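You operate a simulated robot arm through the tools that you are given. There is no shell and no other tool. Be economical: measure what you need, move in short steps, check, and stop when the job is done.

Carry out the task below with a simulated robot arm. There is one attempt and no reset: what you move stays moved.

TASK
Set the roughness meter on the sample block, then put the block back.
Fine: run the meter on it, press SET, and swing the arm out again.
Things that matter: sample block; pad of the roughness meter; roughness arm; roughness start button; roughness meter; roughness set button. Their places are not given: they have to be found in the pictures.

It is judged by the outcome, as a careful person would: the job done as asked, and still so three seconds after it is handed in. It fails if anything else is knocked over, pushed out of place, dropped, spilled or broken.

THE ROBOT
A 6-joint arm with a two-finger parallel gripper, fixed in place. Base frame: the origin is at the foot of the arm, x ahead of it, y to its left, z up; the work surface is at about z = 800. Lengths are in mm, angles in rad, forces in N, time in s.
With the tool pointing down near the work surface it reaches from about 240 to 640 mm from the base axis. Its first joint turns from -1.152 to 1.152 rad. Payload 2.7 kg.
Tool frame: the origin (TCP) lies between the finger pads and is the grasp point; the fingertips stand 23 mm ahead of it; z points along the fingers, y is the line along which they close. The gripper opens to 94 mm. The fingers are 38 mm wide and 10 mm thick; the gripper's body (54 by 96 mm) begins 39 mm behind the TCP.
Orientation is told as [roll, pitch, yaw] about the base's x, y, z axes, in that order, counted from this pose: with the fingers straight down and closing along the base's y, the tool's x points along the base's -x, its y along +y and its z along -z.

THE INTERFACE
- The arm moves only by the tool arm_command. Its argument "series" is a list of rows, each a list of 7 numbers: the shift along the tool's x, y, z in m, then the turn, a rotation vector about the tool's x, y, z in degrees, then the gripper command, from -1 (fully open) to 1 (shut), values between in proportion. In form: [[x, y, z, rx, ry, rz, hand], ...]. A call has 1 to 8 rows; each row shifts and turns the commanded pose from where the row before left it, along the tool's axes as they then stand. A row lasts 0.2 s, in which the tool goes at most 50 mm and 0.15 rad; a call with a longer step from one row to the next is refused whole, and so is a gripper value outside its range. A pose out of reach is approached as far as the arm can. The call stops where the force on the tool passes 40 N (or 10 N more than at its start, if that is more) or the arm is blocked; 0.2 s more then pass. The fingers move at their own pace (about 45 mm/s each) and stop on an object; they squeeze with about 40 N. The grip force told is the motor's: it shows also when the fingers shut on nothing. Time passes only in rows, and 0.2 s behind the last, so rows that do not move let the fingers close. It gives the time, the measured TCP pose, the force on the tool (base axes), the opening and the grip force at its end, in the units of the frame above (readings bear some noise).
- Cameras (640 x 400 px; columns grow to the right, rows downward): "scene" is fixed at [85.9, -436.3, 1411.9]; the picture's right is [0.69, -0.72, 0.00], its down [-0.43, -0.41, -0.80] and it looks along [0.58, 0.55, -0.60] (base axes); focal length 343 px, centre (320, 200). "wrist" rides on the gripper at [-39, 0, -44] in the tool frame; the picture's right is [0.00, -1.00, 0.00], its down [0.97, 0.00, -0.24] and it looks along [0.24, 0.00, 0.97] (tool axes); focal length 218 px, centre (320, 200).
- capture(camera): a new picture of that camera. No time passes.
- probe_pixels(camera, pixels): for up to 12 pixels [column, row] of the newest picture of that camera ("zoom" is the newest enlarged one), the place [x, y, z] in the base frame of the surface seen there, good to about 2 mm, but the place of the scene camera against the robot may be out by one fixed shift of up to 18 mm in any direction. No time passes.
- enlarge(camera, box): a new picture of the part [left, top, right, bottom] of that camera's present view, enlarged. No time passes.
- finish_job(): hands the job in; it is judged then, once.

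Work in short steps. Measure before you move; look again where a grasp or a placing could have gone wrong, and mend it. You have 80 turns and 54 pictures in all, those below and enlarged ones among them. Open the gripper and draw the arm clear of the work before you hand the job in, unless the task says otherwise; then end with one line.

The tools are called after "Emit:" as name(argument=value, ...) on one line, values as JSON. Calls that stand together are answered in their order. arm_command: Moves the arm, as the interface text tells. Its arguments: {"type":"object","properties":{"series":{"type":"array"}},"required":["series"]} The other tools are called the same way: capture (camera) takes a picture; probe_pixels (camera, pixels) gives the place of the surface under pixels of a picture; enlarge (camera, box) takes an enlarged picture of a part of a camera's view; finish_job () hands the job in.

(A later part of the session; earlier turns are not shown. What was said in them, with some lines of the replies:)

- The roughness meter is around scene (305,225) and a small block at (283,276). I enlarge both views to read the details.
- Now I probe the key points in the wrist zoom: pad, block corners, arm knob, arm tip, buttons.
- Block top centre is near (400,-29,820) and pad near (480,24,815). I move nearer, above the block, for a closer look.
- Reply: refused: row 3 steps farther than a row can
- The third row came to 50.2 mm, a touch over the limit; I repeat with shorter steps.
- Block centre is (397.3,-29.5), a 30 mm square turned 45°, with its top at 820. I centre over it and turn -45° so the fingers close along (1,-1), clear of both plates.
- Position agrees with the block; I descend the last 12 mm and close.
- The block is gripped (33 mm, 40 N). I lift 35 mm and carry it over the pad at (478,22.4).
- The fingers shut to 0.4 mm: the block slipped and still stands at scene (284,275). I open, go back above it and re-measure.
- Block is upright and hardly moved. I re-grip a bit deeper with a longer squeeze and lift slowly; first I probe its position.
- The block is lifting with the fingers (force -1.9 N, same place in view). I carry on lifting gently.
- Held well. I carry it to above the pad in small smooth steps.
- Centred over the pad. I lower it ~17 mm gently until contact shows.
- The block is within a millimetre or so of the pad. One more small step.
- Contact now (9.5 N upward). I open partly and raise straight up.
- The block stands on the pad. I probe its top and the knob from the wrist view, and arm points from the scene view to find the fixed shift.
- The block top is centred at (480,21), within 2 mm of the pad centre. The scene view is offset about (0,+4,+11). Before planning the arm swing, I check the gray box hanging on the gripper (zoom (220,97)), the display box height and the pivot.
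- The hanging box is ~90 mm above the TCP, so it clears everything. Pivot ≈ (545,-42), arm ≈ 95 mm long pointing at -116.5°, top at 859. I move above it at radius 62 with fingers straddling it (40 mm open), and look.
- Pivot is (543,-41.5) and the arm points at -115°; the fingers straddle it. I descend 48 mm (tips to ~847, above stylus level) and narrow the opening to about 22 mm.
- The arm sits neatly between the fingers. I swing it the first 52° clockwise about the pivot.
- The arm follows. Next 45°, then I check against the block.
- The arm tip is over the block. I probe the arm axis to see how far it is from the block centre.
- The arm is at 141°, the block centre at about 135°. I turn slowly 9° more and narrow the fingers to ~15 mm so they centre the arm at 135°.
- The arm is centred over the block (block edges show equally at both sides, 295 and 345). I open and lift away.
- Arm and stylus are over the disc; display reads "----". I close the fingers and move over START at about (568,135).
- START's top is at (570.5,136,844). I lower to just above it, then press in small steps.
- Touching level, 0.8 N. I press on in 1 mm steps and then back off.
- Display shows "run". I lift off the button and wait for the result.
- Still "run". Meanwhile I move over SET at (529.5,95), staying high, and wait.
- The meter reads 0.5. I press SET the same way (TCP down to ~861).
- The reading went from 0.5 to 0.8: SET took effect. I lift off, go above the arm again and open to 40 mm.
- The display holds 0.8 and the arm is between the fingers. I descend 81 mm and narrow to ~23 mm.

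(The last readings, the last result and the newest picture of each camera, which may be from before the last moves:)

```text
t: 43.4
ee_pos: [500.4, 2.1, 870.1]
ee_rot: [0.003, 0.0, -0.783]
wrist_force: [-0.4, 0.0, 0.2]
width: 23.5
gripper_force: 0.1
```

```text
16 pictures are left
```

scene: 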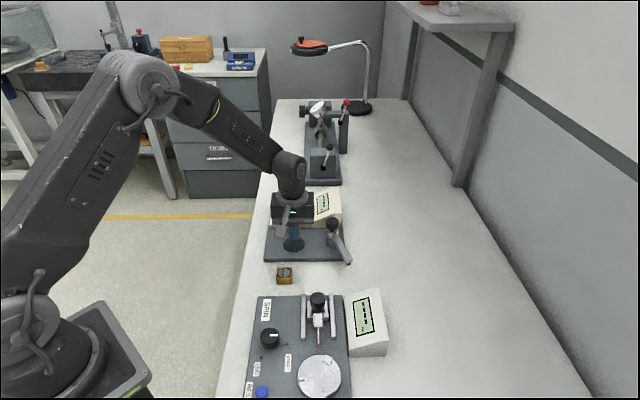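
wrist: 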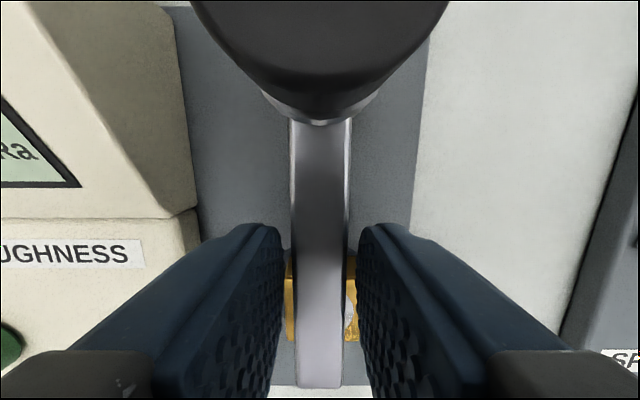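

I swing the arm back counter-clockwise, first ~50°.

Emit:
arm_command(series=[[-0.0001, -0.003, 0, 0, 0, -2.8, 0.5], [-0.0003, -0.0055, 0, 0, 0, -5.2, 0.5], [-0.0005, -0.00796, 0, 0, 0, -7.5, 0.5], [-0.0005, -0.00796, 0, 0, 0, -7.5, 0.5], [-0.0005, -0.00796, 0, 0, 0, -7.5, 0.5], [-0.0005, -0.00796, 0, 0, 0, -7.5, 0.5], [-0.0005, -0.00796, 0, 0, 0, -7.5, 0.5], [-0.0005, -0.00796, 0, 0, 0, -7.5, 0.5]])

Emit:
arm_command(series=[[-0.0005, -0.00796, 0, 0, 0, -7.5, 0.5], [-0.0005, -0.00796, 0, 0, 0, -7.5, 0.5], [-0.0005, -0.00796, 0, 0, 0, -7.5, 0.5], [-0.0005, -0.00796, 0, 0, 0, -7.5, 0.5], [-0.0005, -0.00796, 0, 0, 0, -7.5, 0.5], [-0.0005, -0.00796, 0, 0, 0, -7.5, 0.5], [-0.0003, -0.0055, 0, 0, 0, -5.2, 0.5]])

Emit:
capture(camera="wrist")

```text
t: 45.2
ee_pos: [483.0, -51.6, 871.1]
ee_rot: [0.001, 0.001, 0.144]
wrist_force: [0.8, 0.1, -0.4]
width: 23.5
gripper_force: 0.1
```

```text
t: 46.8
ee_pos: [511.6, -94.0, 870.7]
ee_rot: [0.001, -0.001, 1.022]
wrist_force: [0.3, 1.0, 0.7]
width: 23.4
gripper_force: 0.0
```

```text
15 pictures are left
```

wrist: 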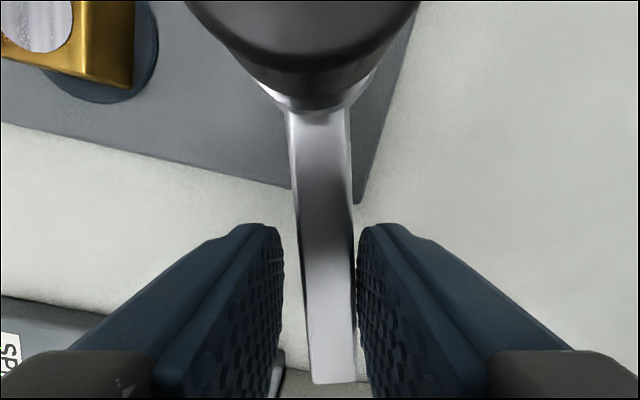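

Nearly at the original angle. I turn 6.5° more and centre the arm with the fingers, then open and lift.

Emit:
arm_command(series=[[-0.0001, -0.0035, 0, 0, 0, -3.25, 0.5], [-0.0001, -0.0035, 0, 0, 0, -3.25, 0.5], [0, 0, 0, 0, 0, 0, 0.65], [0, 0, 0, 0, 0, 0, 0.65], [0, 0, 0, 0, 0, 0, 0.4], [0, 0, 0, 0, 0, 0, 0.15], [0, 0, -0.03, 0, 0, 0, 0.15], [0, 0, -0.045, 0, 0, 0, 0.15]])

Emit:
capture(camera="wrist")

```text
t: 48.6
ee_pos: [518.0, -98.6, 944.8]
ee_rot: [0.0, -0.001, 1.129]
wrist_force: [0.4, 0.0, -0.8]
width: 40.1
gripper_force: 0.2
```

```text
14 pictures are left
```

wrist: 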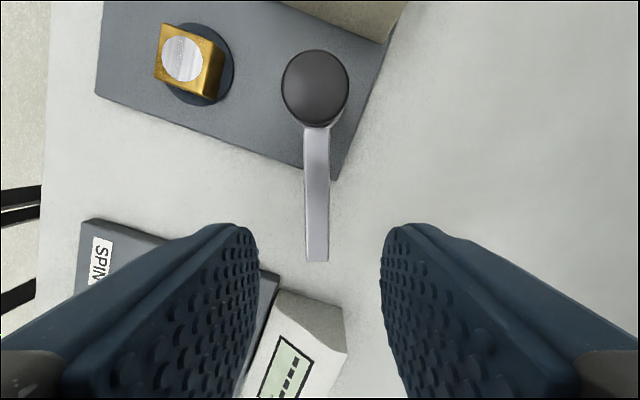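

The arm is swung out again. I turn back to 45° and move above the block on the pad.

Emit:
arm_command(series=[[0, 0, 0, 0, 0, 6.55, 0.15], [0, 0, 0, 0, 0, 6.55, 0.15], [0, 0, 0, 0, 0, 6.55, -0.1], [-0.0192, 0.0374, 0, 0, 0, 0, -0.2], [-0.0192, 0.0374, 0, 0, 0, 0, -0.2], [-0.0192, 0.0374, 0, 0, 0, 0, -0.2], [0, 0, 0, 0, 0, 0, -0.2]])

Emit:
capture(camera="wrist")

Emit:
probe_pixels(camera="wrist", pixels=[[322, 202], [301, 182], [343, 182], [301, 222], [343, 222]])

```text
t: 50.2
ee_pos: [479.5, 22.3, 946.5]
ee_rot: [-0.001, -0.001, 0.79]
wrist_force: [0.3, -1.1, -0.4]
width: 56.6
gripper_force: 0.2
```

```text
13 pictures are left
```

wrist: 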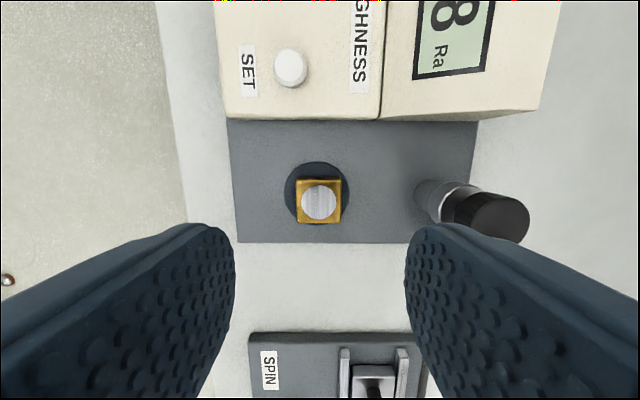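

```text
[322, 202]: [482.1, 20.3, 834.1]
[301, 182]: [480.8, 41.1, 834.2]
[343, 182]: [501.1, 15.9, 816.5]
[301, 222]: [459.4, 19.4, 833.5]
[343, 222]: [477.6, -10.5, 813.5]
```

The block is between the fingers, centre (480,21). I descend to TCP ~839.5.

Emit:
arm_command(series=[[0, 0, 0.04, 0, 0, 0, -0.2], [0, 0, 0.035, 0, 0, 0, -0.2], [0, 0, 0.02, 0, 0, 0, -0.2], [0, 0, 0.01, 0, 0, 0, -0.2], [0, 0, 0, 0, 0, 0, -0.2]])

```text
t: 51.4
ee_pos: [479.0, 22.9, 840.8]
ee_rot: [0.0, -0.002, 0.789]
wrist_force: [-0.8, 0.1, 0.9]
width: 56.3
gripper_force: 0.0
```

Emit:
arm_command(series=[[0, 0, 0.001, 0, 0, 0, 0.2], [0, 0, 0, 0, 0, 0, 1], [0, 0, 0, 0, 0, 0, 1], [0, 0, 0, 0, 0, 0, 1], [0, 0, 0, 0, 0, 0, 1], [0, 0, -0.003, 0, 0, 0, 1], [0, 0, -0.004, 0, 0, 0, 1], [0, 0, -0.004, 0, 0, 0, 1]])

Emit:
arm_command(series=[[0, 0, -0.004, 0, 0, 0, 1], [0, 0, -0.004, 0, 0, 0, 1], [0, 0, -0.003, 0, 0, 0, 1], [0, 0, 0, 0, 0, 0, 1]])

Emit:
capture(camera="wrist")

```text
t: 53.2
ee_pos: [479.1, 22.7, 850.3]
ee_rot: [-0.001, -0.001, 0.789]
wrist_force: [0.2, -0.3, -1.8]
width: 33.2
gripper_force: 40.0
```

```text
t: 54.2
ee_pos: [478.6, 21.3, 859.4]
ee_rot: [0.0, 0.0, 0.789]
wrist_force: [0.4, 0.7, -2.3]
width: 33.4
gripper_force: 40.1
```

```text
12 pictures are left
```

wrist: 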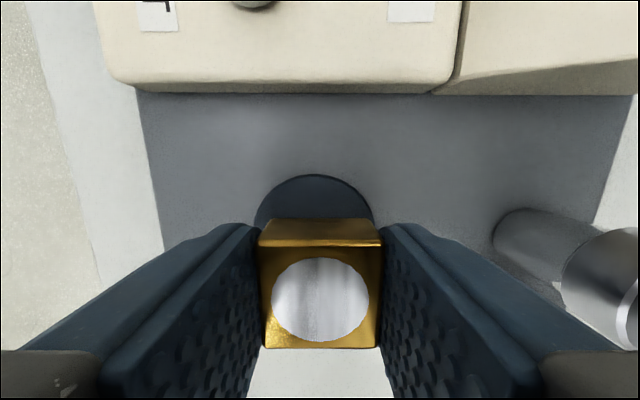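

Held and lifted. I carry it back to its first place (397.5,-29).

Emit:
arm_command(series=[[0.006, 0.0014, 0, 0, 0, 0, 1], [0.013, 0.003, 0, 0, 0, 0, 1], [0.0185, 0.0042, 0, 0, 0, 0, 1], [0.0185, 0.0042, 0, 0, 0, 0, 1], [0.0185, 0.0042, 0, 0, 0, 0, 1], [0.013, 0.003, 0, 0, 0, 0, 1], [0.0063, 0.0014, 0, 0, 0, 0, 1], [0, 0, 0, 0, 0, 0, 1]])

Emit:
arm_command(series=[[0, 0, 0.004, 0, 0, 0, 1], [0, 0, 0.006, 0, 0, 0, 1], [0, 0, 0.007, 0, 0, 0, 1], [0, 0, 0.007, 0, 0, 0, 1], [0, 0, 0.005, 0, 0, 0, 1], [0, 0, 0.003, 0, 0, 0, 1], [0, 0, 0, 0, 0, 0, 1]])

```text
t: 56.0
ee_pos: [396.5, -29.1, 860.9]
ee_rot: [0.0, -0.001, 0.789]
wrist_force: [0.1, -0.6, -1.0]
width: 33.4
gripper_force: 40.2
```

```text
t: 57.6
ee_pos: [397.0, -29.1, 829.1]
ee_rot: [-0.001, -0.002, 0.789]
wrist_force: [0.3, 0.2, -2.6]
width: 33.3
gripper_force: 40.2
```

Still 4 mm to go. I lower in 1 mm steps until contact.

Emit:
arm_command(series=[[0, 0, 0.001, 0, 0, 0, 1], [0, 0, 0.001, 0, 0, 0, 1], [0, 0, 0.001, 0, 0, 0, 1], [0, 0, 0, 0, 0, 0, 1]])

Emit:
arm_command(series=[[0, 0, 0.001, 0, 0, 0, 1], [0, 0, 0, 0, 0, 0, 1]])

```text
t: 58.6
ee_pos: [396.6, -29.0, 825.8]
ee_rot: [0.0, 0.0, 0.789]
wrist_force: [-0.3, 0.2, -1.9]
width: 33.5
gripper_force: 40.2
```

```text
t: 59.2
ee_pos: [398.3, -29.4, 826.2]
ee_rot: [-0.001, -0.002, 0.79]
wrist_force: [-5.5, -0.9, 16.5]
width: 33.4
gripper_force: 40.0
```

Contact (16 N upward). I ease back, open, and rise clear.

Emit:
arm_command(series=[[0, 0, -0.001, 0, 0, 0, 0.2], [0, 0, 0, 0, 0, 0, 0], [0, 0, 0, 0, 0, 0, -0.2], [0, 0, -0.02, 0, 0, 0, -0.2], [0, 0, -0.045, 0, 0, 0, -0.2], [0, 0, -0.045, 0, 0, 0, -1], [0, 0, -0.04, 0, 0, 0, -1], [0, 0, 0, 0, 0, 0, -1]])

Emit:
capture(camera="wrist")

Emit:
enlarge(camera="scene", box=[240, 170, 380, 300])

```text
t: 61.0
ee_pos: [396.2, -29.7, 976.0]
ee_rot: [0.0, 0.001, 0.789]
wrist_force: [1.0, 0.3, -0.2]
width: 94.3
gripper_force: 0.1
```

```text
11 pictures are left
```

wrist: 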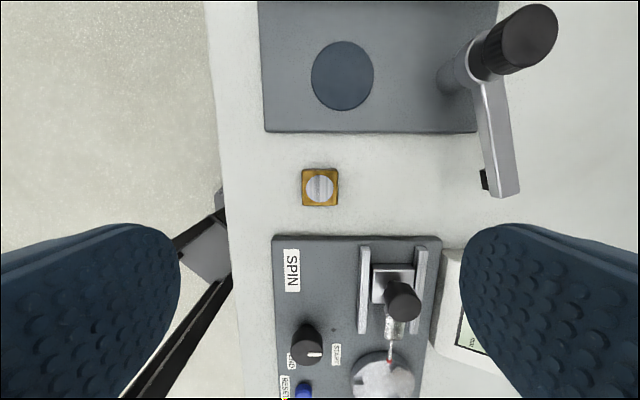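

```text
3.08 times, centred on (310, 235) of scene
```

zoom: 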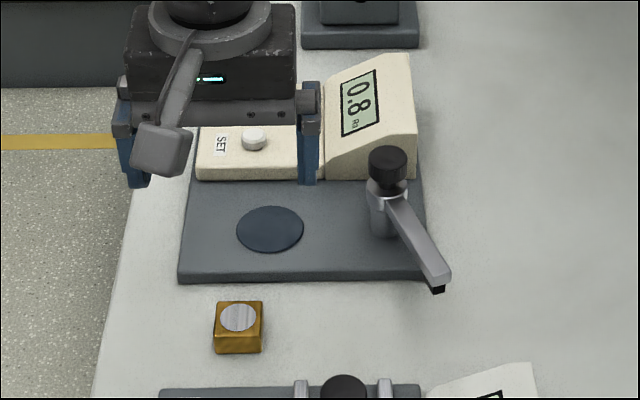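

All as at the start: block at zoom (239,327) versus (237,326) originally, arm out at (437,287), display 0.8. I draw the arm further up.

Emit:
arm_command(series=[[0, 0, -0.045, 0, 0, 0, -1], [0, 0, -0.045, 0, 0, 0, -1], [0, 0, -0.045, 0, 0, 0, -1], [0, 0, 0, 0, 0, 0, -1]])

Emit:
finish_job()

```text
t: 62.0
ee_pos: [397.1, -31.0, 1111.8]
ee_rot: [0.0, -0.001, 0.787]
wrist_force: [-0.5, -0.1, -0.1]
width: 94.3
gripper_force: 0.1
```

```text
The job is handed in.
```

The roughness meter was run on the sample block and read 0.5; after I pressed SET it showed 0.8. The arm is swung out again and the block is back in its place; the first grip on the block slipped, but it stayed upright and barely moved.
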